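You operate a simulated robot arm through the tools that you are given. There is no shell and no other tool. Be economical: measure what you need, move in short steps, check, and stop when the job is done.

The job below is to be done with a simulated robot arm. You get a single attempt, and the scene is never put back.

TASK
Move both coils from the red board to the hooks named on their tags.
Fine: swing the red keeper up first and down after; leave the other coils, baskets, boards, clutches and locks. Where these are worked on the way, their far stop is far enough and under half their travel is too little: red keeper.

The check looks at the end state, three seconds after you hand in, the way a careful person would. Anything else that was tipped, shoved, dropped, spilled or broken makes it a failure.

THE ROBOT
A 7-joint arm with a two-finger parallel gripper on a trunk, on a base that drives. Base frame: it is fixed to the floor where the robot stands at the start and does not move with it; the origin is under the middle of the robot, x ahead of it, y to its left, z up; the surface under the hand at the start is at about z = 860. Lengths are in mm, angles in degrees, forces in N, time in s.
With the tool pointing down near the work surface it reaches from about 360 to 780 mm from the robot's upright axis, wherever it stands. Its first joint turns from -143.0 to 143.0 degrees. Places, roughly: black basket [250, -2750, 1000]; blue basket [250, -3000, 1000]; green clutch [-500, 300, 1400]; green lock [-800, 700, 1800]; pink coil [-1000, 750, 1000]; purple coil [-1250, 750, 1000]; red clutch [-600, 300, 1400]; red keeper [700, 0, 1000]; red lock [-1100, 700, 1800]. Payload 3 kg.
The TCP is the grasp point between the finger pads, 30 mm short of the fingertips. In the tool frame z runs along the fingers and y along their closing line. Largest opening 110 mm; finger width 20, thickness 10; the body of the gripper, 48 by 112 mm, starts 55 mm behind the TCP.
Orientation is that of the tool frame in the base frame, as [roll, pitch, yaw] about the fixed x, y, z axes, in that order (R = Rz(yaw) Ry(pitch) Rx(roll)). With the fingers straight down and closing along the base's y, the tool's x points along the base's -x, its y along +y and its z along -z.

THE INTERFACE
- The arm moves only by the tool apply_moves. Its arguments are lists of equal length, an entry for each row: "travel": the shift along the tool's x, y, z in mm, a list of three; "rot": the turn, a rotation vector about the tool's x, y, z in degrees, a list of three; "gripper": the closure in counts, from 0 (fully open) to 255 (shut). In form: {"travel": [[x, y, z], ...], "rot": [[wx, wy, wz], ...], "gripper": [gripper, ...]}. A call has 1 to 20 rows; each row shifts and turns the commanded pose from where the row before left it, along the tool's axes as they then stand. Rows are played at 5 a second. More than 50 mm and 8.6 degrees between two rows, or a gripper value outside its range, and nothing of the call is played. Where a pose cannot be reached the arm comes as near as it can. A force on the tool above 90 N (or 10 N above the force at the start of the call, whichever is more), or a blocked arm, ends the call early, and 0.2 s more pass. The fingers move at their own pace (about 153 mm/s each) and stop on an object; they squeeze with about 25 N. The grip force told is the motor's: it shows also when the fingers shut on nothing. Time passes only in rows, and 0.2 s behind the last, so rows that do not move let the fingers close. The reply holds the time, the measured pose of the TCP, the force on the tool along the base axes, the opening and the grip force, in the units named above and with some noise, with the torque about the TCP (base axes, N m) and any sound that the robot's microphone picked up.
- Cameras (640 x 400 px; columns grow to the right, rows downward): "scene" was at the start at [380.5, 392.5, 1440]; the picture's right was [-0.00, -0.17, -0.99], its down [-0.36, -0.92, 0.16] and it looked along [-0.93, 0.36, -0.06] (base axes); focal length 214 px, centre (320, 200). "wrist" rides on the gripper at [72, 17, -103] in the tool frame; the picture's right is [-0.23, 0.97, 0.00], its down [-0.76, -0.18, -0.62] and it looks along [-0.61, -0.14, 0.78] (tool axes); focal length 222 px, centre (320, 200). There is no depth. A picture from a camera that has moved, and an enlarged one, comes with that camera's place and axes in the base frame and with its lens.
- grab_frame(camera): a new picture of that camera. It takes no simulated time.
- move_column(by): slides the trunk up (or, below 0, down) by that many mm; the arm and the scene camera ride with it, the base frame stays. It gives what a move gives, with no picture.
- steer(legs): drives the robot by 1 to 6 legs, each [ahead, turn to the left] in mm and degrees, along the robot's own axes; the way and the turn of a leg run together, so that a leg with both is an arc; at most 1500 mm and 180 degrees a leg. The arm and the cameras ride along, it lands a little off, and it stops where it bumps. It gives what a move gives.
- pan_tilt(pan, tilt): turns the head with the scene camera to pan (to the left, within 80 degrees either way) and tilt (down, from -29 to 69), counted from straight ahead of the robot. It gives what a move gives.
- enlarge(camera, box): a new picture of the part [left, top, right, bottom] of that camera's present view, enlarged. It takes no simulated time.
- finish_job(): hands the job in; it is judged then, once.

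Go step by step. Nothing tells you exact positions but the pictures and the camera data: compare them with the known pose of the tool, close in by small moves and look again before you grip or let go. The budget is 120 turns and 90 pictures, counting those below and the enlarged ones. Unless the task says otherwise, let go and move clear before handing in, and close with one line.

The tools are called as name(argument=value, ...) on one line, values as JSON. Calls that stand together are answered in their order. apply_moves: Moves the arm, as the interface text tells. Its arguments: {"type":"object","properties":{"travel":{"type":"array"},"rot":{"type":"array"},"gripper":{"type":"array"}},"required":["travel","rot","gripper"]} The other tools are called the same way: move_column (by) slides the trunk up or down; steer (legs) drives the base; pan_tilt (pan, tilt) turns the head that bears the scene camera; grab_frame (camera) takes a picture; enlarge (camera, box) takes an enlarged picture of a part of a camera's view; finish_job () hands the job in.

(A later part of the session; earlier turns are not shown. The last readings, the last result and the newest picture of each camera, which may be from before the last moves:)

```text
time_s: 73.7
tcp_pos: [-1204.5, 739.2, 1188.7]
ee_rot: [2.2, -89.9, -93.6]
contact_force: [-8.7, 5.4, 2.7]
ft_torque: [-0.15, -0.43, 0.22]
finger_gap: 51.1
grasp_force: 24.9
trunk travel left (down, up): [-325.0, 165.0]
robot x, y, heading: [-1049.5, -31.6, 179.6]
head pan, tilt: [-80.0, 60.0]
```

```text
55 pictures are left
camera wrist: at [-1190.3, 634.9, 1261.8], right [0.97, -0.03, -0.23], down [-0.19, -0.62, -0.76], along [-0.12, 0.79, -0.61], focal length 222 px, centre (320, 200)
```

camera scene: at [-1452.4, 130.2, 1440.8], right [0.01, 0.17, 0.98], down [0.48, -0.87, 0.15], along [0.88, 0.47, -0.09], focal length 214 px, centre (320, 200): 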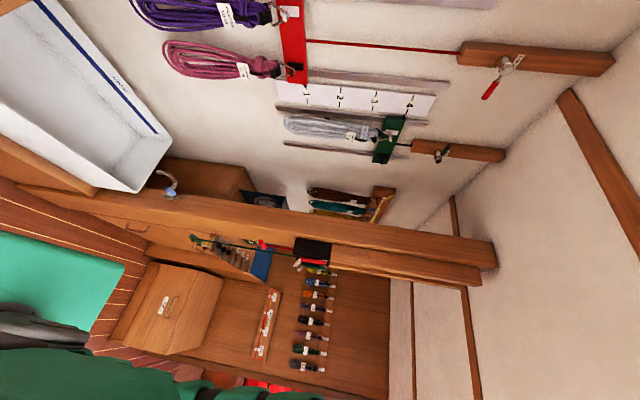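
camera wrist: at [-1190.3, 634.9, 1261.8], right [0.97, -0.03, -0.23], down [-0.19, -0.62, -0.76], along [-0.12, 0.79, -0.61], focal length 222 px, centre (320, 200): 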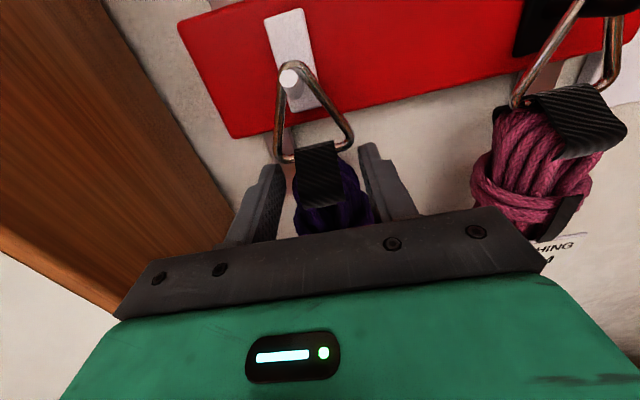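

Gripped at the neck wrap (51 mm). Lift about 22 mm and look.

apply_moves(travel=[[6, 0, 0], [8, 0, 0], [8, 0, 0], [0, 0, 0]], rot=[[0, 0, 0], [0, 0, 0], [0, 0, 0], [0, 0, 0]], gripper=[255, 255, 255, 255])

enlarge(camera="wrist", box=[160, 0, 480, 200])

```text
time_s: 74.7
tcp_pos: [-1201.8, 738.5, 1209.5]
ee_rot: [-92.2, -89.9, 0.4]
contact_force: [0.3, 0.6, -4.3]
ft_torque: [-0.1, -0.02, 0.0]
finger_gap: 50.8
grasp_force: 25.0
trunk travel left (down, up): [-325.0, 165.0]
robot x, y, heading: [-1050.6, -30.3, 179.6]
head pan, tilt: [-80.0, 60.0]
```

```text
2.00 times, centred on (320, 100) of wrist
camera zoom: at [-1188.5, 635.3, 1282.9], right [0.97, -0.03, -0.23], down [-0.2, -0.62, -0.76], along [-0.12, 0.79, -0.61], focal length 444 px, centre (320, 400)
```

zoom: 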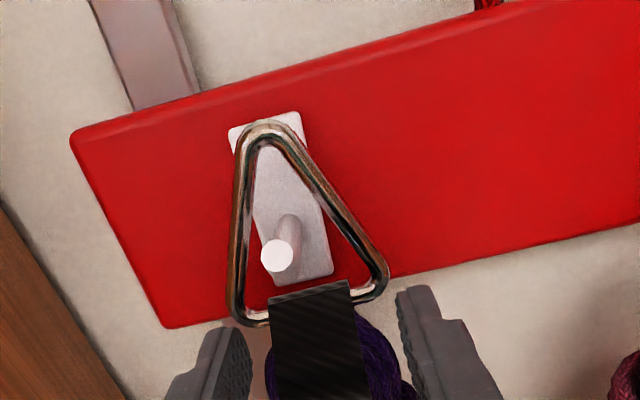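

The ring hangs free around the peg with the weight on the gripper. I'll pull straight out.

apply_moves(travel=[[-3, 0, -5], [0, 0, -15], [0, 0, -20], [0, 0, -20], [0, 0, -20], [0, 0, -20], [0, 0, 0]], rot=[[0, 0, 0], [0, 0, 0], [0, 0, 0], [0, 0, 0], [0, 0, 0], [0, 0, 0], [0, 0, 0]], gripper=[255, 255, 255, 255, 255, 255, 255])

grab_frame(camera="wrist")

```text
time_s: 76.3
tcp_pos: [-1206.2, 637.8, 1208.3]
ee_rot: [-45.2, -89.8, -46.5]
contact_force: [-0.6, 0.6, -4.3]
ft_torque: [-0.07, 0.04, 0.03]
finger_gap: 51.1
grasp_force: 24.9
trunk travel left (down, up): [-325.0, 165.0]
robot x, y, heading: [-1049.4, -30.5, 179.6]
head pan, tilt: [-80.0, 60.0]
```

```text
53 pictures are left
camera wrist: at [-1191.9, 534.2, 1280.7], right [0.97, -0.03, -0.23], down [-0.2, -0.62, -0.76], along [-0.12, 0.79, -0.61], focal length 222 px, centre (320, 200)
```

wrist: 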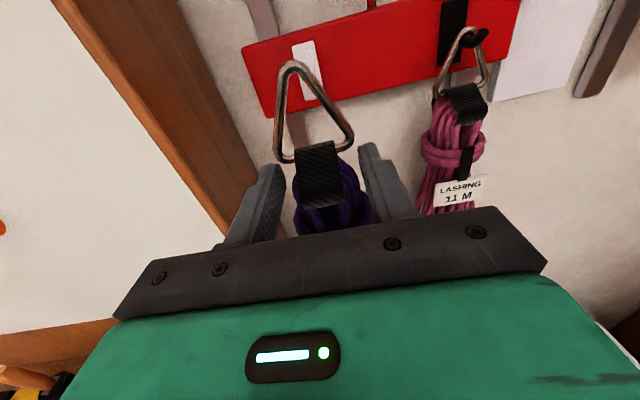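

It's off cleanly, but the red keeper must be opened first with a free hand. I'll re-hang the coil by the reverse path and go open the keeper.

apply_moves(travel=[[0, 4, 0], [0, 0, 20], [0, 0, 20], [0, 0, 20], [0, 0, 20], [0, 0, 20], [0, 0, 0]], rot=[[0, 0, 0], [0, 0, 0], [0, 0, 0], [0, 0, 0], [0, 0, 0], [0, 0, 0], [0, 0, 0]], gripper=[255, 255, 255, 255, 255, 255, 255])

enlarge(camera="wrist", box=[160, 0, 480, 200])

```text
time_s: 77.9
tcp_pos: [-1200.6, 738.6, 1207.5]
ee_rot: [-87.5, -89.9, -4.1]
contact_force: [-0.6, -0.1, -4.7]
ft_torque: [-0.08, 0.01, 0.02]
finger_gap: 50.9
grasp_force: 25.4
trunk travel left (down, up): [-325.0, 165.0]
robot x, y, heading: [-1045.2, -25.3, 179.4]
head pan, tilt: [-80.0, 60.0]
```

```text
2.00 times, centred on (320, 100) of wrist
camera zoom: at [-1184.5, 635.1, 1280.3], right [0.97, -0.03, -0.23], down [-0.2, -0.62, -0.76], along [-0.12, 0.79, -0.61], focal length 444 px, centre (320, 400)
```

zoom: 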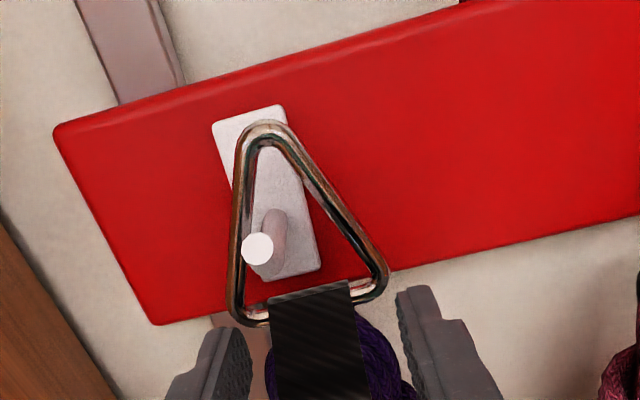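

The peg is inside the ring. Shift 4 mm, lower, release, and back out.

apply_moves(travel=[[0, -4, 0], [-7, 0, 0], [-7, 0, 0], [-6, 0, 0], [0, 0, 0], [0, 0, 0], [0, 0, 0], [0, 0, -20], [0, 0, -40], [0, 0, -40], [0, 0, 0]], rot=[[0, 0, 0], [0, 0, 0], [0, 0, 0], [0, 0, 0], [0, 0, 0], [0, 0, 0], [0, 0, 0], [0, 0, 0], [0, 0, 0], [0, 0, 0], [0, 0, 0]], gripper=[255, 255, 255, 255, 255, 70, 70, 70, 70, 70, 70])

grab_frame(camera="wrist")

```text
time_s: 80.3
tcp_pos: [-1205.9, 639.6, 1186.9]
ee_rot: [-67.5, -89.9, -24.2]
contact_force: [-0.6, 0.4, 0.7]
ft_torque: [0.01, -0.01, 0.0]
finger_gap: 79.7
grasp_force: 0.0
trunk travel left (down, up): [-325.0, 165.0]
robot x, y, heading: [-1047.4, -29.3, 179.5]
head pan, tilt: [-80.0, 60.0]
```

```text
51 pictures are left
camera wrist: at [-1190.9, 535.1, 1259.8], right [0.97, -0.03, -0.23], down [-0.2, -0.62, -0.76], along [-0.12, 0.79, -0.61], focal length 222 px, centre (320, 200)
```

wrist: 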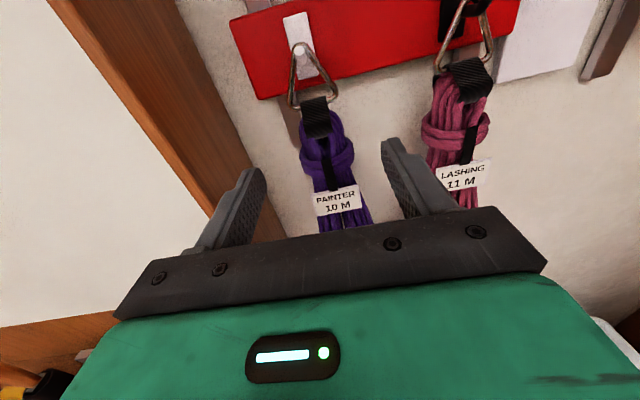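

Both coils hang as before. Now retract, and swing the arm to point ahead of the robot, for the drive to the red keeper.

apply_moves(travel=[[0, 0, -45], [0, 0, -45], [20, 31, -22], [20, 31, -22], [20, 31, -22], [20, 31, -22], [20, 31, -22]], rot=[[0, 0, 0], [0, 0, 0], [0, 0, 0], [0, 0, 0], [0, 0, 0], [0, 0, 0], [0, 0, 0]], gripper=[0, 0, 0, 0, 0, 0, 0])

apply_moves(travel=[[0, -49, -2.6], [0, -49, -2.6], [0, -49, -2.6], [0, -49, -2.6], [0, -49, -2.6], [0, -49, -2.6], [0, -49, -2.6], [0, -49, -2.6], [0, -49, -2.6], [0, -49, -2.6], [0, -49, -2.6], [0, -49, -2.6], [0, -49, -2.6], [0, -49, -2.6], [0, -49, -2.6]], rot=[[6, 0, 0], [6, 0, 0], [6, 0, 0], [6, 0, 0], [6, 0, 0], [6, 0, 0], [6, 0, 0], [6, 0, 0], [6, 0, 0], [6, 0, 0], [6, 0, 0], [6, 0, 0], [6, 0, 0], [6, 0, 0], [6, 0, 0]], gripper=[0, 0, 0, 0, 0, 0, 0, 0, 0, 0, 0, 0, 0, 0, 0])

```text
time_s: 81.9
tcp_pos: [-1127.3, 521.9, 1290.1]
ee_rot: [136.2, -89.8, 132.1]
contact_force: [-0.3, 0.6, 0.0]
ft_torque: [0.04, -0.01, -0.1]
finger_gap: 110.3
grasp_force: 0.0
out of reach, approached as far as the arm can: row 3, 4, 5, 6, 7
trunk travel left (down, up): [-325.0, 165.0]
robot x, y, heading: [-1049.3, -30.7, 179.5]
head pan, tilt: [-80.0, 60.0]
```

```text
time_s: 85.1
tcp_pos: [-1587.3, 74.4, 1348.9]
ee_rot: [-115.3, -88.1, 104.3]
contact_force: [0.0, 0.2, -0.1]
ft_torque: [0.02, -0.02, -0.01]
finger_gap: 109.9
grasp_force: 0.0
out of reach, approached as far as the arm can: row 1, 2, 3, 5, 6, 7, 8, 9, 10, 11, 12, 13, 14
trunk travel left (down, up): [-325.0, 165.0]
robot x, y, heading: [-1046.7, -26.6, 179.3]
head pan, tilt: [-80.0, 60.0]
```

The arm points ahead at ~540 mm radius. Turn left through the open cabin and drive back to the keeper board.

steer(legs=[[0, 180]])

```text
time_s: 89.7
tcp_pos: [-1058.8, -584.8, 1353.4]
ee_rot: [-125.9, -88.1, -145.1]
contact_force: [1.1, -0.6, 0.2]
ft_torque: [0.03, -0.01, -0.06]
finger_gap: 109.8
grasp_force: 0.0
trunk travel left (down, up): [-325.0, 165.0]
robot x, y, heading: [-1084.8, -33.7, -80.7]
head pan, tilt: [-80.0, 60.0]
stopped in leg 1: the robot was blocked; the commanded pose is now the measured one
```

Blocked by the counter; I'll move out a bit, finish the turn, and head diagonally back to the start spot.

steer(legs=[[150, 0], [0, 91], [900, 0], [0, -10]])

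pan_tilt(pan=0, tilt=20)

grab_frame(camera="wrist")

```text
time_s: 94.6
tcp_pos: [-512.0, -205.4, 1352.4]
ee_rot: [-127.1, -88.2, -59.2]
contact_force: [-0.2, 0.5, 0.4]
ft_torque: [0.01, 0.01, -0.03]
finger_gap: 109.9
grasp_force: 0.1
trunk travel left (down, up): [-325.0, 165.0]
robot x, y, heading: [-1060.1, -219.4, 3.7]
head pan, tilt: [-80.0, 60.0]
stopped in leg 2: the robot was blocked; the commanded pose is now the measured one
```

```text
time_s: 96.1
tcp_pos: [-511.0, -205.8, 1353.1]
ee_rot: [-126.6, -88.2, -59.7]
contact_force: [-0.1, -0.6, 0.2]
ft_torque: [0.0, 0.01, 0.0]
finger_gap: 109.8
grasp_force: 0.1
trunk travel left (down, up): [-325.0, 165.0]
robot x, y, heading: [-1059.9, -218.8, 3.9]
head pan, tilt: [0.0, 20.0]
```

```text
50 pictures are left
camera wrist: at [-613.6, -213.2, 1427.1], right [-0.11, -0.96, -0.25], down [-0.61, 0.27, -0.74], along [0.78, 0.07, -0.62], focal length 222 px, centre (320, 200)
```

wrist: 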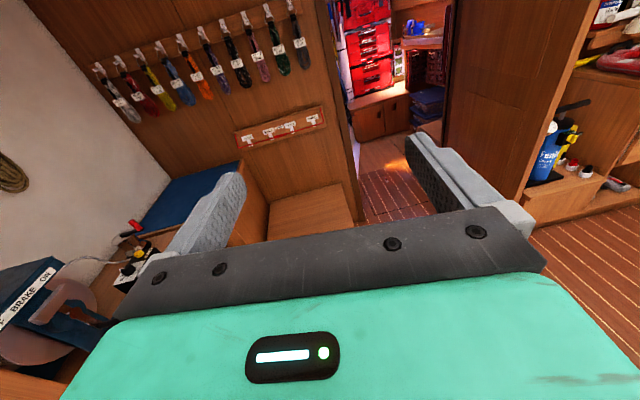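

Good overview of the destination. Drive with a gentle S-curve to the start spot.

steer(legs=[[350, 10], [350, 0], [350, -14]])

grab_frame(camera="wrist")

```text
time_s: 102.2
tcp_pos: [532.9, -67.6, 1352.9]
ee_rot: [-127.0, -88.2, -63.6]
contact_force: [1.1, 0.0, -0.1]
ft_torque: [0.03, -0.05, 0.02]
finger_gap: 110.3
grasp_force: 0.1
trunk travel left (down, up): [-325.0, 165.0]
robot x, y, heading: [-13.7, -34.9, -0.3]
head pan, tilt: [0.0, 20.0]
```

```text
49 pictures are left
camera wrist: at [428.2, -67.0, 1427.0], right [-0.18, -0.95, -0.25], down [-0.59, 0.31, -0.74], along [0.79, 0.01, -0.62], focal length 222 px, centre (320, 200)
```

wrist: 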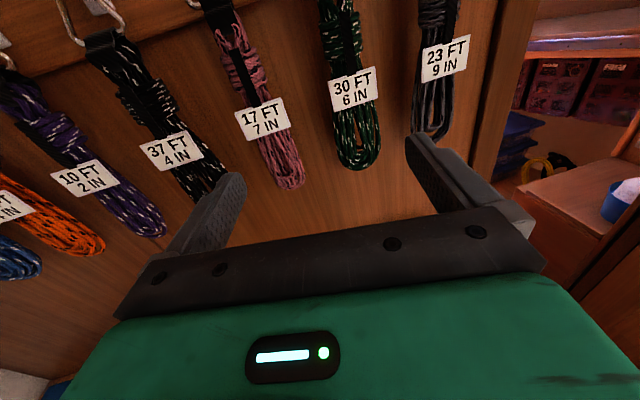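

Arrived. Lower the trunk 250 mm, square up the hand's yaw, close the gripper, and view the keeper.

move_column(by=-250)

apply_moves(travel=[[0, 0, 0], [0, 0, 0], [0, 0, 0], [0, 0, 0]], rot=[[5.3, 0, 0], [5.3, 0, 0], [0, 0, 0], [0, 0, 0]], gripper=[255, 255, 255, 255])

grab_frame(camera="wrist")

grab_frame(camera="scene")

```text
time_s: 104.8
tcp_pos: [530.5, -67.4, 1102.7]
ee_rot: [-126.6, -88.2, -64.0]
contact_force: [-0.3, 0.6, 0.3]
ft_torque: [-0.02, -0.02, 0.0]
finger_gap: 110.1
grasp_force: 0.0
trunk travel left (down, up): [-75.0, 415.0]
robot x, y, heading: [-18.1, -39.4, -0.3]
head pan, tilt: [0.0, 20.0]
```

```text
time_s: 105.8
tcp_pos: [530.2, -67.2, 1102.9]
ee_rot: [-117.6, -88.2, -62.5]
contact_force: [0.2, 0.1, 0.1]
ft_torque: [0.01, 0.02, -0.03]
finger_gap: 0.1
grasp_force: 25.0
trunk travel left (down, up): [-75.0, 415.0]
robot x, y, heading: [-12.7, -39.7, -0.3]
head pan, tilt: [0.0, 20.0]
```

```text
48 pictures are left
camera wrist: at [429.1, -86.4, 1177.2], right [0.0, -0.97, -0.25], down [-0.63, 0.2, -0.75], along [0.77, 0.16, -0.61], focal length 222 px, centre (320, 200)
```

wrist: 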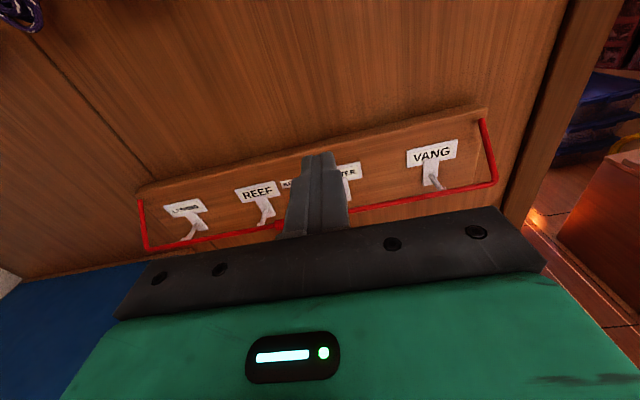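

```text
47 pictures are left
camera scene: at [494.8, -66.0, 1026.6], right [0.0, 1.0, 0.03], down [-0.33, -0.03, 0.94], along [0.94, -0.01, 0.33], focal length 214 px, centre (320, 200)
```

scene: 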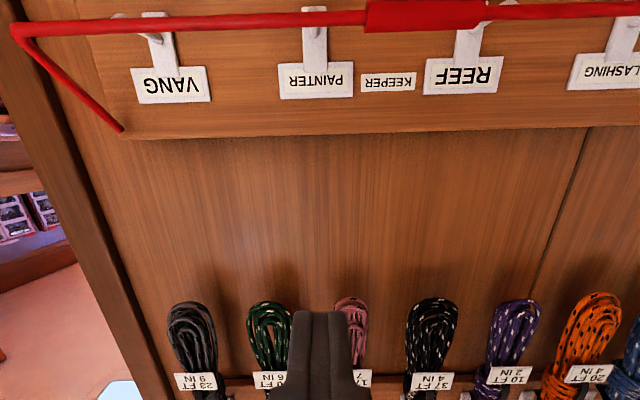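

The keeper bar is at about (660, 2, 964), its pivots at (719, ±265, 1025), radius ~85. I'll put the closed fingers beneath its red sleeve.

apply_moves(travel=[[-44, -17, 0], [-44, -17, 0], [-44, -17, 0], [-41, -16, 0], [0, 0, 42], [0, 0, 42], [0, 0, 41], [0, 0, 0]], rot=[[0, 0, 0], [0, 0, 0], [0, 0, 0], [0, 0, 0], [0, 0, 0], [0, 0, 0], [0, 0, 0], [0, 0, 0]], gripper=[255, 255, 255, 255, 255, 255, 255, 255])

grab_frame(camera="wrist")

```text
time_s: 107.6
tcp_pos: [676.8, 24.3, 1070.8]
ee_rot: [-119.5, -88.1, -60.6]
contact_force: [0.5, 0.0, -0.6]
ft_torque: [-0.01, 0.02, 0.03]
finger_gap: 0.1
grasp_force: 24.6
out of reach, approached as far as the arm can: row 1, 2, 3, 4
trunk travel left (down, up): [-75.0, 415.0]
robot x, y, heading: [-13.9, -39.8, -0.2]
head pan, tilt: [0.0, 20.0]
```

```text
46 pictures are left
camera wrist: at [574.6, 5.0, 1145.1], right [-0.01, -0.97, -0.25], down [-0.64, 0.2, -0.75], along [0.77, 0.16, -0.62], focal length 222 px, centre (320, 200)
```

wrist: 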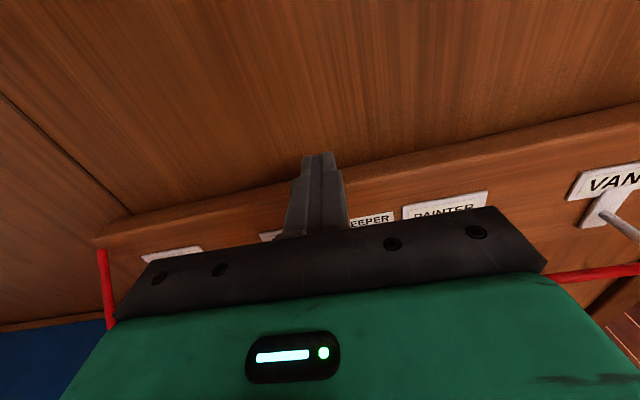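

The arm can't go low so close in; I'll retract, lower the trunk fully and back the base 60 mm.

apply_moves(travel=[[0, 11, -37], [0, 11, -37], [0, 0, 0]], rot=[[0, 0, 0], [0, 0, 0], [0, 0, 0]], gripper=[255, 255, 255])

steer(legs=[[-60, 0]])

move_column(by=-75)

apply_moves(travel=[[-25, 0, 10], [-25, 0, 10], [-20, 0, 10], [0, 0, 0]], rot=[[0, 0, 0], [0, 0, 0], [0, 0, 0], [0, 0, 0]], gripper=[255, 255, 255, 255])

```text
time_s: 108.4
tcp_pos: [667.8, 9.0, 1074.2]
ee_rot: [-119.1, -88.0, -62.1]
contact_force: [-0.4, 0.1, -0.6]
ft_torque: [-0.02, -0.01, 0.04]
finger_gap: 0.3
grasp_force: 24.4
out of reach, approached as far as the arm can: row 1, 2
trunk travel left (down, up): [-75.0, 415.0]
robot x, y, heading: [-14.3, -36.6, -0.4]
head pan, tilt: [0.0, 20.0]
```

```text
time_s: 109.3
tcp_pos: [606.3, 10.3, 1073.8]
ee_rot: [-118.1, -88.0, -63.2]
contact_force: [0.6, 0.2, 0.0]
ft_torque: [0.0, -0.01, 0.0]
finger_gap: 0.0
grasp_force: 24.5
trunk travel left (down, up): [-75.0, 415.0]
robot x, y, heading: [-75.0, -38.5, -0.3]
head pan, tilt: [0.0, 20.0]
```

```text
time_s: 110.5
tcp_pos: [606.2, 9.3, 999.8]
ee_rot: [-118.1, -88.1, -63.1]
contact_force: [0.0, 0.2, -0.2]
ft_torque: [0.02, 0.01, 0.0]
finger_gap: 0.1
grasp_force: 24.8
trunk travel left (down, up): [0.0, 490.0]
robot x, y, heading: [-77.0, -38.0, -0.1]
head pan, tilt: [0.0, 20.0]
```

```text
time_s: 111.5
tcp_pos: [607.4, 10.5, 999.1]
ee_rot: [-118.0, -88.0, -63.1]
contact_force: [-0.3, 0.6, 0.1]
ft_torque: [-0.03, 0.0, 0.0]
finger_gap: 0.0
grasp_force: 25.0
out of reach, approached as far as the arm can: row 1, 2, 3
trunk travel left (down, up): [0.0, 490.0]
robot x, y, heading: [-75.1, -36.1, -0.5]
head pan, tilt: [0.0, 20.0]
```

The roll I chose (wrist camera up) is the arm's unnatural side, 180° from its natural posture. I'll roll the hand +180° about the finger axis.

apply_moves(travel=[[0, 0, 0], [0, 0, 0], [0, 0, 0], [0, 0, 0], [0, 0, 0], [0, 0, 0], [0, 0, 0], [0, 0, 0], [0, 0, 0], [0, 0, 0], [0, 0, 0]], rot=[[0, 0, 8.2], [0, 0, 8.2], [0, 0, 8.2], [0, 0, 8.2], [0, 0, 8.2], [0, 0, 8.2], [0, 0, 8.2], [0, 0, 8.2], [0, 0, 8.2], [0, 0, 8.2], [0, 0, 8.2]], gripper=[255, 255, 255, 255, 255, 255, 255, 255, 255, 255, 255])

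apply_moves(travel=[[0, 0, 0], [0, 0, 0], [0, 0, 0], [0, 0, 0], [0, 0, 0], [0, 0, 0], [0, 0, 0], [0, 0, 0], [0, 0, 0], [0, 0, 0], [0, 0, 0]], rot=[[0, 0, 8.2], [0, 0, 8.2], [0, 0, 8.2], [0, 0, 8.2], [0, 0, 8.2], [0, 0, 8.2], [0, 0, 8.2], [0, 0, 8.2], [0, 0, 8.2], [0, 0, 8.2], [0, 0, 8.2]], gripper=[255, 255, 255, 255, 255, 255, 255, 255, 255, 255, 255])

grab_frame(camera="scene")

```text
time_s: 113.9
tcp_pos: [608.0, 9.1, 999.5]
ee_rot: [-90.9, 2.2, -91.1]
contact_force: [0.6, 0.4, 0.5]
ft_torque: [-0.01, -0.01, 0.02]
finger_gap: 0.0
grasp_force: 25.4
trunk travel left (down, up): [0.0, 490.0]
robot x, y, heading: [-79.7, -37.0, -0.5]
head pan, tilt: [0.0, 20.0]
```

```text
time_s: 116.3
tcp_pos: [607.9, 9.0, 998.9]
ee_rot: [112.4, 87.6, 111.3]
contact_force: [-0.1, -0.5, 0.4]
ft_torque: [0.03, -0.01, -0.03]
finger_gap: 0.0
grasp_force: 25.1
trunk travel left (down, up): [0.0, 490.0]
robot x, y, heading: [-75.6, -38.5, -0.4]
head pan, tilt: [0.0, 20.0]
```

```text
45 pictures are left
camera scene: at [574.3, 6.8, 1078.1], right [-0.02, -1.0, -0.04], down [-0.36, 0.04, -0.93], along [0.93, -0.01, -0.36], focal length 214 px, centre (320, 200)
```

scene: 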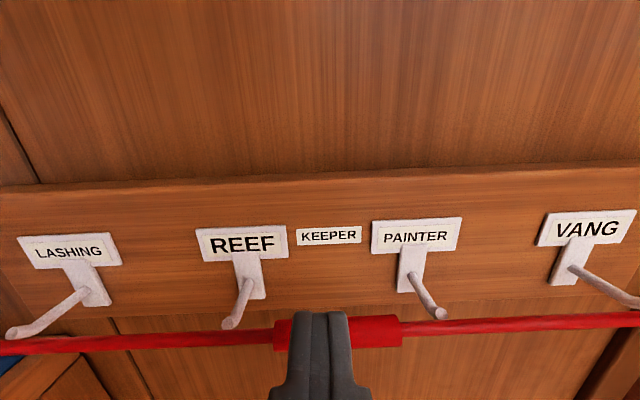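

Much better: natural upright view of hooks. Lower the closed fingers to z≈930 and then forward under the sleeve.

apply_moves(travel=[[0, -5, 0], [35, 0, 0], [35, 0, 0], [0, 0, 0]], rot=[[0, -1.3, -2], [0, 0, 0], [0, 0, 0], [0, 0, 0]], gripper=[255, 255, 255, 255])

grab_frame(camera="scene")

```text
time_s: 117.3
tcp_pos: [607.0, 27.8, 935.6]
ee_rot: [12.4, 89.7, 10.5]
contact_force: [0.2, -0.1, 0.1]
ft_torque: [-0.01, 0.01, -0.04]
finger_gap: 0.0
grasp_force: 25.4
out of reach, approached as far as the arm can: row 1, 2, 3
trunk travel left (down, up): [0.0, 490.0]
robot x, y, heading: [-76.1, -34.8, -0.1]
head pan, tilt: [0.0, 20.0]
```

```text
44 pictures are left
camera scene: at [571.2, 28.3, 1013.6], right [-0.03, -1.0, 0.0], down [-0.34, 0.01, -0.94], along [0.94, -0.03, -0.34], focal length 214 px, centre (320, 200)
```

scene: 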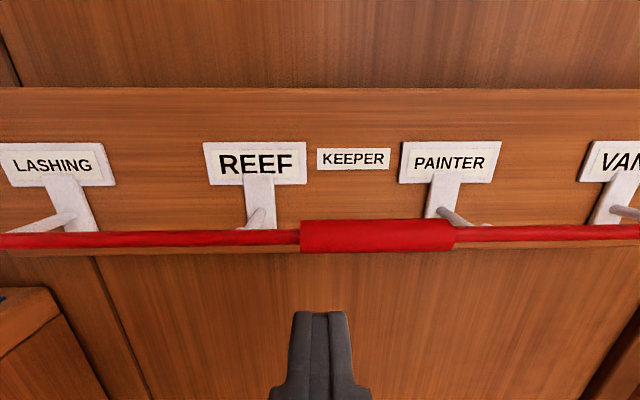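

Fingers are just below the sleeve line. Move forward under it, edging down.

apply_moves(travel=[[6, -10, 20], [4, -10, 15], [0, 0, 15], [0, 0, 0]], rot=[[0, 0, 0], [0, 0, 0], [0, 0, 0], [0, 0, 0]], gripper=[255, 255, 255, 255])

grab_frame(camera="scene")

```text
time_s: 118.3
tcp_pos: [655.2, 30.9, 930.0]
ee_rot: [18.3, 89.7, 16.6]
contact_force: [0.8, 0.6, 0.2]
ft_torque: [0.0, 0.02, 0.0]
finger_gap: 0.2
grasp_force: 25.1
out of reach, approached as far as the arm can: row 1, 2
trunk travel left (down, up): [0.0, 490.0]
robot x, y, heading: [-76.5, -42.8, -0.4]
head pan, tilt: [0.0, 20.0]
```

```text
43 pictures are left
camera scene: at [620.7, 30.9, 1008.2], right [-0.03, -1.0, 0.0], down [-0.34, 0.01, -0.94], along [0.94, -0.03, -0.34], focal length 214 px, centre (320, 200)
```

scene: 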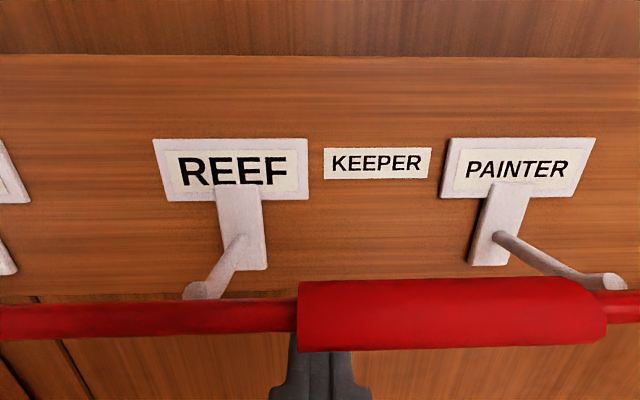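

Fingers are beneath the sleeve. Lift slowly.

apply_moves(travel=[[-15, 0, 0], [-15, 0, 0], [-15, 0, 0], [-15, 0, 0], [-15, 0, 0], [-15, 0, 0], [0, 0, 0]], rot=[[0, 0, 0], [0, 0, 0], [0, 0, 0], [0, 0, 0], [0, 0, 0], [0, 0, 0], [0, 0, 0]], gripper=[255, 255, 255, 255, 255, 255, 255])

grab_frame(camera="scene")

```text
time_s: 119.0
tcp_pos: [654.2, 29.4, 944.8]
ee_rot: [-179.3, 88.1, 179.5]
contact_force: [-11.7, 2.5, -14.2]
ft_torque: [-0.03, -0.12, -0.02]
finger_gap: 0.0
grasp_force: 25.5
trunk travel left (down, up): [0.0, 490.0]
robot x, y, heading: [-76.3, -38.8, -0.2]
head pan, tilt: [0.0, 20.0]
stopped in row 3: the force on the tool passed its limit at 108 N (the readings are from after the stop); the commanded pose is now the measured one
```

```text
42 pictures are left
camera scene: at [622.0, 29.8, 1024.8], right [-0.02, -1.0, 0.0], down [-0.37, 0.01, -0.93], along [0.93, -0.02, -0.37], focal length 214 px, centre (320, 200)
```

scene: 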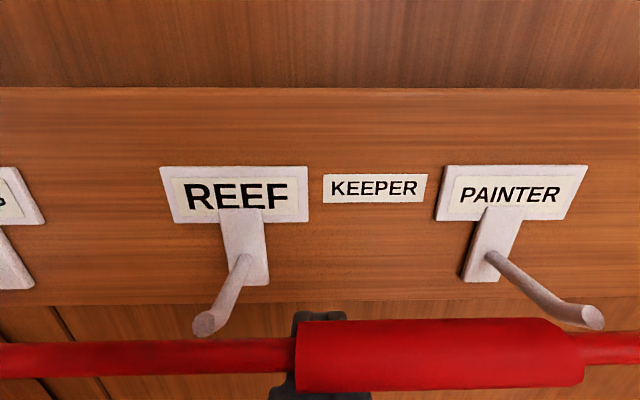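

Contact was hard at that speed. The bar's first motion is outward and up, so I'll follow the arc in small steps.

apply_moves(travel=[[-3, 0, -3], [-3, 0, -3], [-3, 0, -3], [-3, 0, -3], [-3, 0, -3], [-3, 0, -3], [0, 0, 0]], rot=[[0, 0, 0], [0, 0, 0], [0, 0, 0], [0, 0, 0], [0, 0, 0], [0, 0, 0], [0, 0, 0]], gripper=[255, 255, 255, 255, 255, 255, 255])

grab_frame(camera="scene")

```text
time_s: 120.5
tcp_pos: [635.6, 29.1, 967.1]
ee_rot: [179.4, 88.7, 178.0]
contact_force: [-0.8, -0.8, 0.0]
ft_torque: [0.02, -0.02, 0.03]
finger_gap: 0.0
grasp_force: 25.0
trunk travel left (down, up): [0.0, 490.0]
robot x, y, heading: [-75.0, -35.1, -0.5]
head pan, tilt: [0.0, 20.0]
```

```text
41 pictures are left
camera scene: at [604.2, 29.7, 1046.6], right [-0.02, -1.0, 0.0], down [-0.37, 0.01, -0.93], along [0.93, -0.02, -0.37], focal length 214 px, centre (320, 200)
```

scene: 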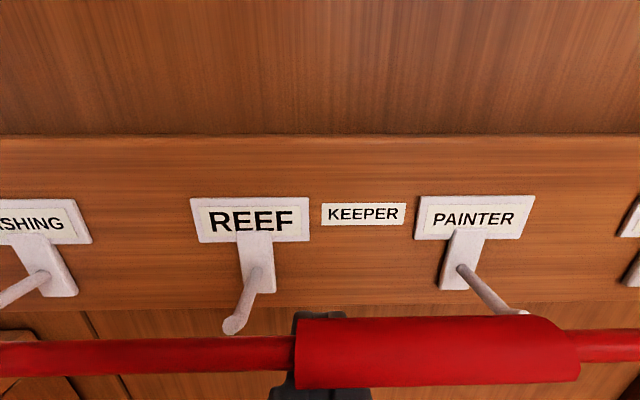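

The keeper follows and holds by friction. Continue along the arc.

apply_moves(travel=[[-5, 0, -2], [-5, 0, -2], [-5, 0, -1.5], [-5, 0, -1], [-5, 0, -0.5], [-5, 0, 0], [-5, 0, 0], [-5, 0, 0.5], [-5, 0, 1], [-5, 0, 1.5], [-5, 0, 2], [-4.5, 0, 2.5], [-4.5, 0, 3], [-4, 0, 3], [-4, 0, 3.5], [-4, 0, 3.5], [-3.5, 0, 4], [-3.5, 0, 4], [0, 0, 0]], rot=[[0, 0, 0], [0, 0, 0], [0, 0, 0], [0, 0, 0], [0, 0, 0], [0, 0, 0], [0, 0, 0], [0, 0, 0], [0, 0, 0], [0, 0, 0], [0, 0, 0], [0, 0, 0], [0, 0, 0], [0, 0, 0], [0, 0, 0], [0, 0, 0], [0, 0, 0], [0, 0, 0], [0, 0, 0]], gripper=[255, 255, 255, 255, 255, 255, 255, 255, 255, 255, 255, 255, 255, 255, 255, 255, 255, 255, 255])

grab_frame(camera="scene")

```text
time_s: 124.5
tcp_pos: [660.4, 29.2, 1048.0]
ee_rot: [178.9, 88.3, 177.6]
contact_force: [0.0, -0.5, -1.2]
ft_torque: [-0.05, -0.06, 0.03]
finger_gap: 0.0
grasp_force: 25.0
trunk travel left (down, up): [0.0, 490.0]
robot x, y, heading: [-76.9, -36.7, -0.3]
head pan, tilt: [0.0, 20.0]
```

```text
40 pictures are left
camera scene: at [628.3, 29.0, 1127.4], right [-0.02, -1.0, 0.0], down [-0.37, 0.01, -0.93], along [0.93, -0.02, -0.37], focal length 214 px, centre (320, 200)
```

scene: 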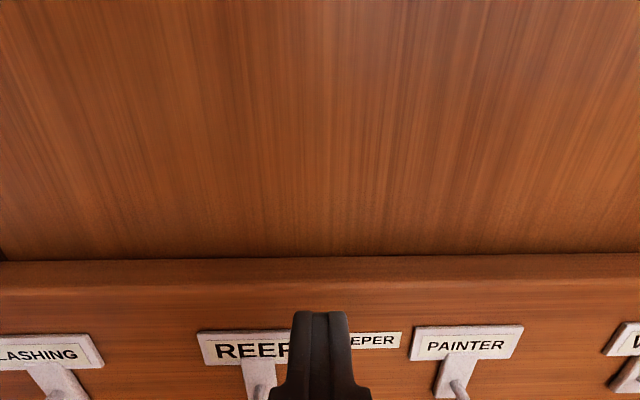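

The bar isn't in view on the fingers; look with the head tilted down and with the wrist camera.

grab_frame(camera="wrist")

pan_tilt(pan=0, tilt=50)

grab_frame(camera="scene")

```text
39 pictures are left
camera wrist: at [556.6, 48.4, 979.1], right [0.03, 0.97, 0.23], down [-0.61, -0.16, 0.78], along [0.8, -0.16, 0.58], focal length 222 px, centre (320, 200)
```

wrist: 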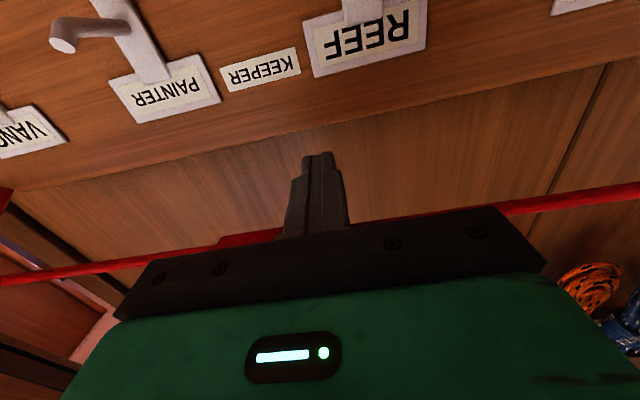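

```text
time_s: 125.5
tcp_pos: [661.7, 29.1, 1047.5]
ee_rot: [179.3, 88.5, 178.0]
contact_force: [-0.7, -0.1, -0.2]
ft_torque: [-0.03, -0.05, 0.0]
finger_gap: 0.0
grasp_force: 25.6
trunk travel left (down, up): [0.0, 490.0]
robot x, y, heading: [-76.9, -41.3, -0.2]
head pan, tilt: [0.0, 50.0]
```

```text
38 pictures are left
camera scene: at [610.9, 29.6, 1082.2], right [-0.02, -1.0, 0.0], down [-0.78, 0.02, -0.62], along [0.62, -0.01, -0.78], focal length 214 px, centre (320, 200)
```

scene: 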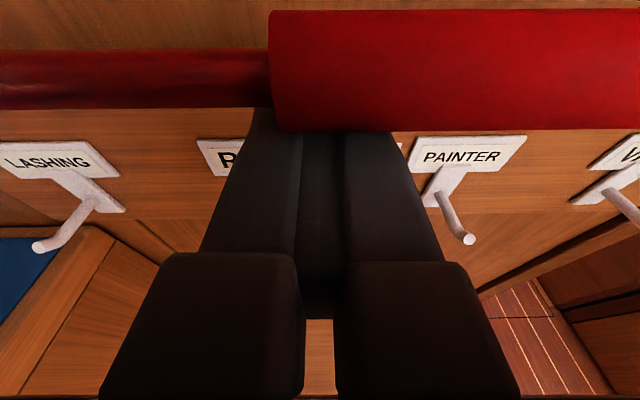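

The bar rests on the fingers at ~31° above horizontal. Tuck the head back and continue up.

pan_tilt(pan=0, tilt=69)

apply_moves(travel=[[-4, 0, 2], [-4, 0, 2], [-4, 0, 2], [-4, 0, 2.5], [-4, 0, 2.5], [-3.5, 0, 3], [-3.5, 0, 3], [-3, 0, 3], [-3, 0, 3], [-2, 0, 4], [0, 0, 0]], rot=[[0, 0, 0], [0, 0, 0], [0, 0, 0], [0, 0, 0], [0, 0, 0], [0, 0, 0], [0, 0, 0], [0, 0, 0], [0, 0, 0], [0, 0, 0], [0, 0, 0]], gripper=[255, 255, 255, 255, 255, 255, 255, 255, 255, 255, 255])

grab_frame(camera="wrist")

```text
time_s: 126.3
tcp_pos: [660.5, 28.9, 1048.3]
ee_rot: [179.2, 88.4, 177.9]
contact_force: [0.4, 0.5, -0.3]
ft_torque: [0.01, -0.04, -0.06]
finger_gap: 0.0
grasp_force: 25.0
trunk travel left (down, up): [0.0, 490.0]
robot x, y, heading: [-73.7, -36.8, -0.2]
head pan, tilt: [0.0, 68.8]
```

```text
time_s: 128.7
tcp_pos: [689.0, 28.0, 1082.1]
ee_rot: [179.7, 88.5, 178.3]
contact_force: [3.3, -0.2, -5.3]
ft_torque: [0.01, -0.05, 0.0]
finger_gap: 0.1
grasp_force: 25.0
trunk travel left (down, up): [0.0, 490.0]
robot x, y, heading: [-76.8, -38.1, -0.1]
head pan, tilt: [0.0, 68.8]
```

```text
37 pictures are left
camera wrist: at [584.8, 48.1, 1012.8], right [0.03, 0.97, 0.23], down [-0.6, -0.16, 0.78], along [0.8, -0.16, 0.58], focal length 222 px, centre (320, 200)
```

wrist: 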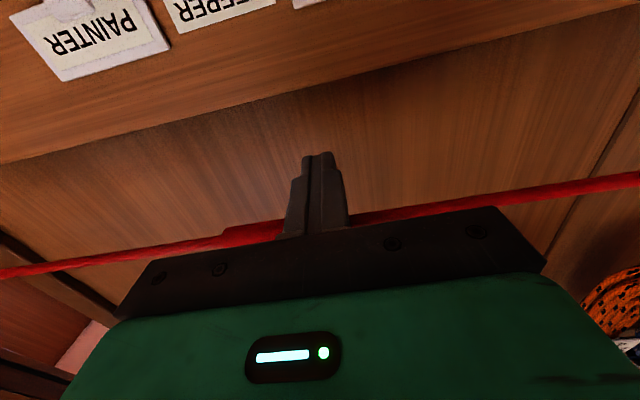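

Bar is around 68° up. I'll back out and push it from the front with the fingertips to its stop.

apply_moves(travel=[[4, 0, 0], [0, 0, -30], [0, 0, -30], [-28, 0, 0], [0, 0, 5], [0, 0, 5], [0, 0, 5], [0, 0, 5], [0, 0, 4], [0, 0, 4], [0, 0, 4], [0, 0, 4], [0, 0, 0]], rot=[[0, 0, 0], [0, 0, 0], [0, 0, 0], [0, 0, 0], [0, 0, 0], [0, 0, 0], [0, 0, 0], [0, 0, 0], [0, 0, 0], [0, 0, 0], [0, 0, 0], [0, 0, 0], [0, 0, 0]], gripper=[255, 255, 255, 255, 255, 255, 255, 255, 255, 255, 255, 255, 255])

pan_tilt(pan=0, tilt=20)

grab_frame(camera="scene")

```text
time_s: 131.2
tcp_pos: [652.5, 28.8, 1108.7]
ee_rot: [171.2, 88.2, 170.1]
contact_force: [-33.7, -5.4, -19.3]
ft_torque: [0.01, 0.05, -0.24]
finger_gap: 0.2
grasp_force: 24.9
trunk travel left (down, up): [0.0, 490.0]
robot x, y, heading: [-75.5, -35.9, -0.5]
head pan, tilt: [0.0, 68.8]
stopped in row 12: the force on the tool passed its limit at 100 N (the readings are from after the stop); the commanded pose is now the measured one
```

```text
time_s: 132.3
tcp_pos: [654.4, 30.9, 1110.0]
ee_rot: [175.1, 88.5, 174.0]
contact_force: [-104.3, -3.6, -21.2]
ft_torque: [-0.39, 1.01, -0.12]
finger_gap: 0.0
grasp_force: 25.2
trunk travel left (down, up): [0.0, 490.0]
robot x, y, heading: [-78.0, -35.4, -0.2]
head pan, tilt: [0.0, 20.0]
```

```text
36 pictures are left
camera scene: at [620.9, 30.6, 1188.5], right [-0.02, -1.0, 0.0], down [-0.37, 0.01, -0.93], along [0.93, -0.02, -0.37], focal length 214 px, centre (320, 200)
```

scene: 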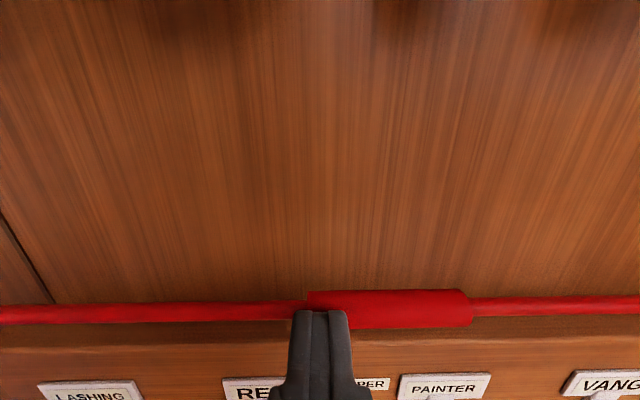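

The keeper is at its upper stop (steady push force). Back off, check it stays, and tuck the arm for the drive.

apply_moves(travel=[[0, 0, -10], [0, 0, -25], [0, 0, -30], [0, 0, -40], [0, 0, -40], [0, 0, 0]], rot=[[0, 0, 0], [0, 0, 0], [0, 0, 0], [0, 0, 0], [0, 0, 0], [0, 0, 0]], gripper=[255, 255, 255, 255, 255, 0])

grab_frame(camera="scene")

```text
time_s: 133.7
tcp_pos: [514.5, 32.1, 1109.8]
ee_rot: [175.0, 88.1, 173.7]
contact_force: [-0.7, 0.1, -0.2]
ft_torque: [0.04, -0.01, 0.02]
finger_gap: 110.1
grasp_force: 0.0
trunk travel left (down, up): [0.0, 490.0]
robot x, y, heading: [-75.7, -35.4, -0.5]
head pan, tilt: [0.0, 20.0]
```

```text
35 pictures are left
camera scene: at [481.9, 33.2, 1188.3], right [-0.02, -1.0, 0.0], down [-0.37, 0.01, -0.93], along [0.93, -0.02, -0.37], focal length 214 px, centre (320, 200)
```

scene: 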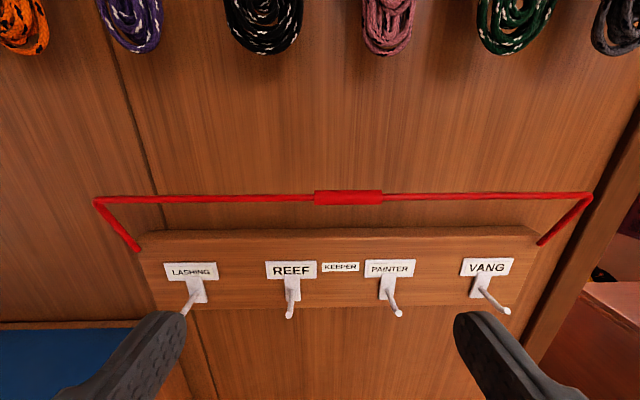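

Keeper is up and stays there. Raise the trunk and drive back to the red board by the known-good path.

move_column(by=250)

steer(legs=[[-240, 0], [0, -90], [0, -90], [740, 0]])

```text
time_s: 136.3
tcp_pos: [514.9, 32.4, 1359.3]
ee_rot: [175.5, 88.0, 174.4]
contact_force: [-0.7, 0.0, -0.7]
ft_torque: [-0.05, -0.02, -0.01]
finger_gap: 110.0
grasp_force: 0.1
trunk travel left (down, up): [-250.0, 240.0]
robot x, y, heading: [-76.5, -36.6, -0.1]
head pan, tilt: [0.0, 20.0]
```

```text
time_s: 142.1
tcp_pos: [-248.4, -628.9, 1358.9]
ee_rot: [175.9, 88.1, 84.6]
contact_force: [1.0, 0.1, -0.3]
ft_torque: [0.02, 0.02, 0.0]
finger_gap: 110.1
grasp_force: 0.0
trunk travel left (down, up): [-250.0, 240.0]
robot x, y, heading: [-272.5, -37.6, -89.6]
head pan, tilt: [0.0, 20.0]
stopped in leg 2: the robot was blocked; the commanded pose is now the measured one
```

Blocked near the bench; step out 120 mm, finish the turn, then come in on a shallow diagonal.

steer(legs=[[120, 0], [0, -90]])

```text
time_s: 147.5
tcp_pos: [-864.5, -173.3, 1361.3]
ee_rot: [174.5, 88.1, -7.5]
contact_force: [0.0, 0.9, -0.8]
ft_torque: [-0.02, -0.04, 0.05]
finger_gap: 110.1
grasp_force: 0.1
trunk travel left (down, up): [-250.0, 240.0]
robot x, y, heading: [-274.4, -199.0, -180.1]
head pan, tilt: [0.0, 20.0]
stopped in leg 2: the robot was blocked; the commanded pose is now the measured one
```

Now a shallow S-curve in to the counter at x≈-1045.

steer(legs=[[265, -17], [270, 0], [265, 17]])

apply_moves(travel=[[0, -46, -1.8], [0, -46, -1.8], [0, -46, -1.8], [0, -46, -1.8], [0, -46, -1.8], [0, -46, -1.8], [0, -46, -1.8], [0, -46, -1.8], [0, -46, -1.8], [0, -46, -1.8], [0, -46, -1.8], [0, -46, -1.8], [0, -46, -1.8], [0, -46, -1.8], [0, -46, -1.8], [0, -46, -1.8], [0, -46, -1.8], [0, -46, -1.8], [0, -46, -1.8]], rot=[[4.5, 0, 0], [4.5, 0, 0], [4.5, 0, 0], [4.5, 0, 0], [4.5, 0, 0], [4.5, 0, 0], [4.5, 0, 0], [4.5, 0, 0], [4.5, 0, 0], [4.5, 0, 0], [4.5, 0, 0], [4.5, 0, 0], [4.5, 0, 0], [4.5, 0, 0], [4.5, 0, 0], [4.5, 0, 0], [4.5, 0, 0], [4.5, 0, 0], [4.5, 0, 0]], gripper=[0, 0, 0, 0, 0, 0, 0, 0, 0, 0, 0, 0, 0, 0, 0, 0, 0, 0, 0])

grab_frame(camera="scene")

```text
time_s: 152.4
tcp_pos: [-1642.6, -11.2, 1361.0]
ee_rot: [176.1, 88.1, -6.2]
contact_force: [0.7, -0.8, -0.3]
ft_torque: [-0.01, -0.01, 0.0]
finger_gap: 110.1
grasp_force: 0.1
trunk travel left (down, up): [-250.0, 240.0]
robot x, y, heading: [-1053.1, -32.3, 179.7]
head pan, tilt: [0.0, 20.0]
```

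```text
time_s: 156.4
tcp_pos: [-1077.9, 547.8, 1378.3]
ee_rot: [-98.7, 88.1, -6.8]
contact_force: [-1.2, -0.1, -0.5]
ft_torque: [-0.01, -0.01, -0.03]
finger_gap: 110.2
grasp_force: 0.2
trunk travel left (down, up): [-250.0, 240.0]
robot x, y, heading: [-1051.7, -33.8, 179.4]
head pan, tilt: [0.0, 20.0]
```

```text
34 pictures are left
camera scene: at [-1076.7, 511.7, 1455.9], right [1.0, 0.03, 0.03], down [0.04, -0.35, -0.94], along [-0.02, 0.94, -0.35], focal length 214 px, centre (320, 200)
```

scene: 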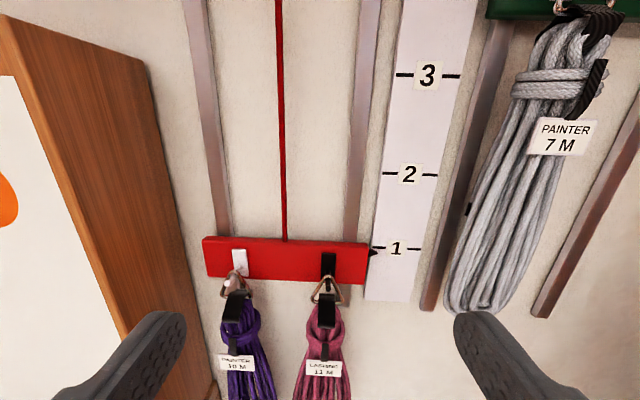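

Clear view: both coils with rings on pegs. Lower the trunk to strap height for the pink coil and approach.

move_column(by=-188)

apply_moves(travel=[[0, -3, 40], [0, -3, 40], [0, -2, 30], [0, 0, 0]], rot=[[0, -0.6, 1.8], [0, 0, 0], [0, 0, 0], [0, 0, 0]], gripper=[70, 70, 70, 70])

grab_frame(camera="scene")

```text
time_s: 158.4
tcp_pos: [-1077.9, 548.9, 1189.3]
ee_rot: [-98.3, 88.1, -6.3]
contact_force: [-0.2, 0.1, 0.3]
ft_torque: [-0.01, 0.04, -0.01]
finger_gap: 110.1
grasp_force: 0.0
trunk travel left (down, up): [-62.0, 428.0]
robot x, y, heading: [-1051.0, -35.2, 179.7]
head pan, tilt: [0.0, 20.0]
```

```text
time_s: 159.4
tcp_pos: [-1074.0, 658.0, 1190.9]
ee_rot: [-3.0, 89.7, 88.9]
contact_force: [0.5, -0.8, 0.3]
ft_torque: [0.0, 0.01, -0.02]
finger_gap: 79.9
grasp_force: 0.1
trunk travel left (down, up): [-62.0, 428.0]
robot x, y, heading: [-1051.5, -36.1, 179.6]
head pan, tilt: [0.0, 20.0]
```

```text
33 pictures are left
camera scene: at [-1070.2, 621.2, 1268.7], right [1.0, 0.04, 0.0], down [0.01, -0.34, -0.94], along [-0.03, 0.94, -0.34], focal length 214 px, centre (320, 200)
```

scene: 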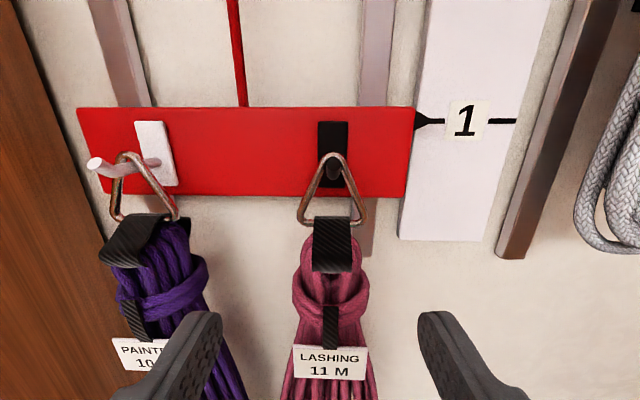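

Pink strap at (-1066, 736, 1200). Advance around its neck and grip.

apply_moves(travel=[[2, -7, 20], [1, 0, 25], [0, 0, 20], [0, 0, 16], [0, 0, 0], [0, 0, 0], [0, 0, 0], [0, 0, 0]], rot=[[0, 0, 0], [0, 0, 0], [0, 0, 0], [0, 0, 0], [0, 0, 0], [0, 0, 0], [0, 0, 0], [0, 0, 0]], gripper=[70, 70, 70, 70, 70, 255, 255, 255])

grab_frame(camera="scene")

```text
time_s: 161.2
tcp_pos: [-1069.0, 739.6, 1187.6]
ee_rot: [0.9, 89.7, 92.9]
contact_force: [3.8, 5.6, 4.0]
ft_torque: [-0.15, 0.2, -0.08]
finger_gap: 51.2
grasp_force: 25.3
trunk travel left (down, up): [-62.0, 428.0]
robot x, y, heading: [-1051.8, -38.0, 179.5]
head pan, tilt: [0.0, 20.0]
```

```text
32 pictures are left
camera scene: at [-1064.9, 702.0, 1265.4], right [1.0, 0.03, 0.0], down [0.01, -0.34, -0.94], along [-0.03, 0.94, -0.34], focal length 214 px, centre (320, 200)
```

scene: 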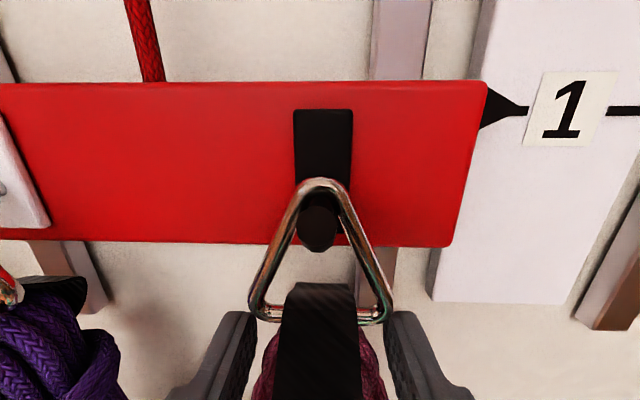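

Gripped. Lift 21 mm and draw out, as worked before.

apply_moves(travel=[[-7, 0, 0], [-7, 0, 0], [-7, 0, 0], [0, 0, 0], [2, 0, -5], [0, 0, -12], [0, 0, -15], [0, 0, -20], [0, 0, -20], [0, 0, -20], [0, 0, 0]], rot=[[0, 0, 0], [0, 0, 0], [0, 0, 0], [0, 0, 0], [0, 0, 0], [0, 0, 0], [0, 0, 0], [0, 0, 0], [0, 0, 0], [0, 0, 0], [0, 0, 0]], gripper=[255, 255, 255, 255, 255, 255, 255, 255, 255, 255, 255])

grab_frame(camera="scene")

```text
time_s: 163.6
tcp_pos: [-1066.3, 648.3, 1206.8]
ee_rot: [2.2, 89.7, 94.3]
contact_force: [0.4, -0.2, -6.3]
ft_torque: [-0.06, 0.01, 0.01]
finger_gap: 51.0
grasp_force: 25.3
trunk travel left (down, up): [-62.0, 428.0]
robot x, y, heading: [-1050.3, -37.2, 179.6]
head pan, tilt: [0.0, 20.0]
```

```text
31 pictures are left
camera scene: at [-1062.4, 610.5, 1284.1], right [1.0, 0.03, 0.0], down [0.01, -0.34, -0.94], along [-0.03, 0.94, -0.34], focal length 214 px, centre (320, 200)
```

scene: 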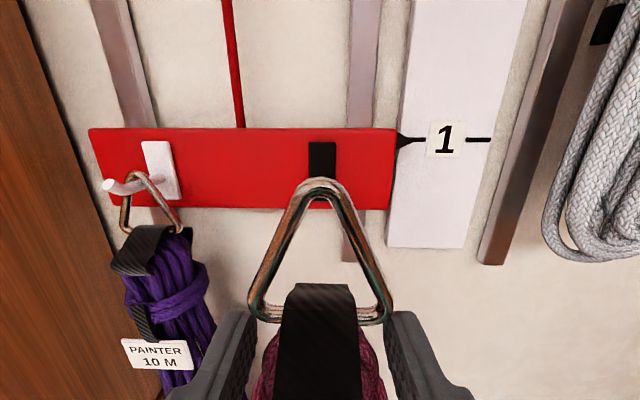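

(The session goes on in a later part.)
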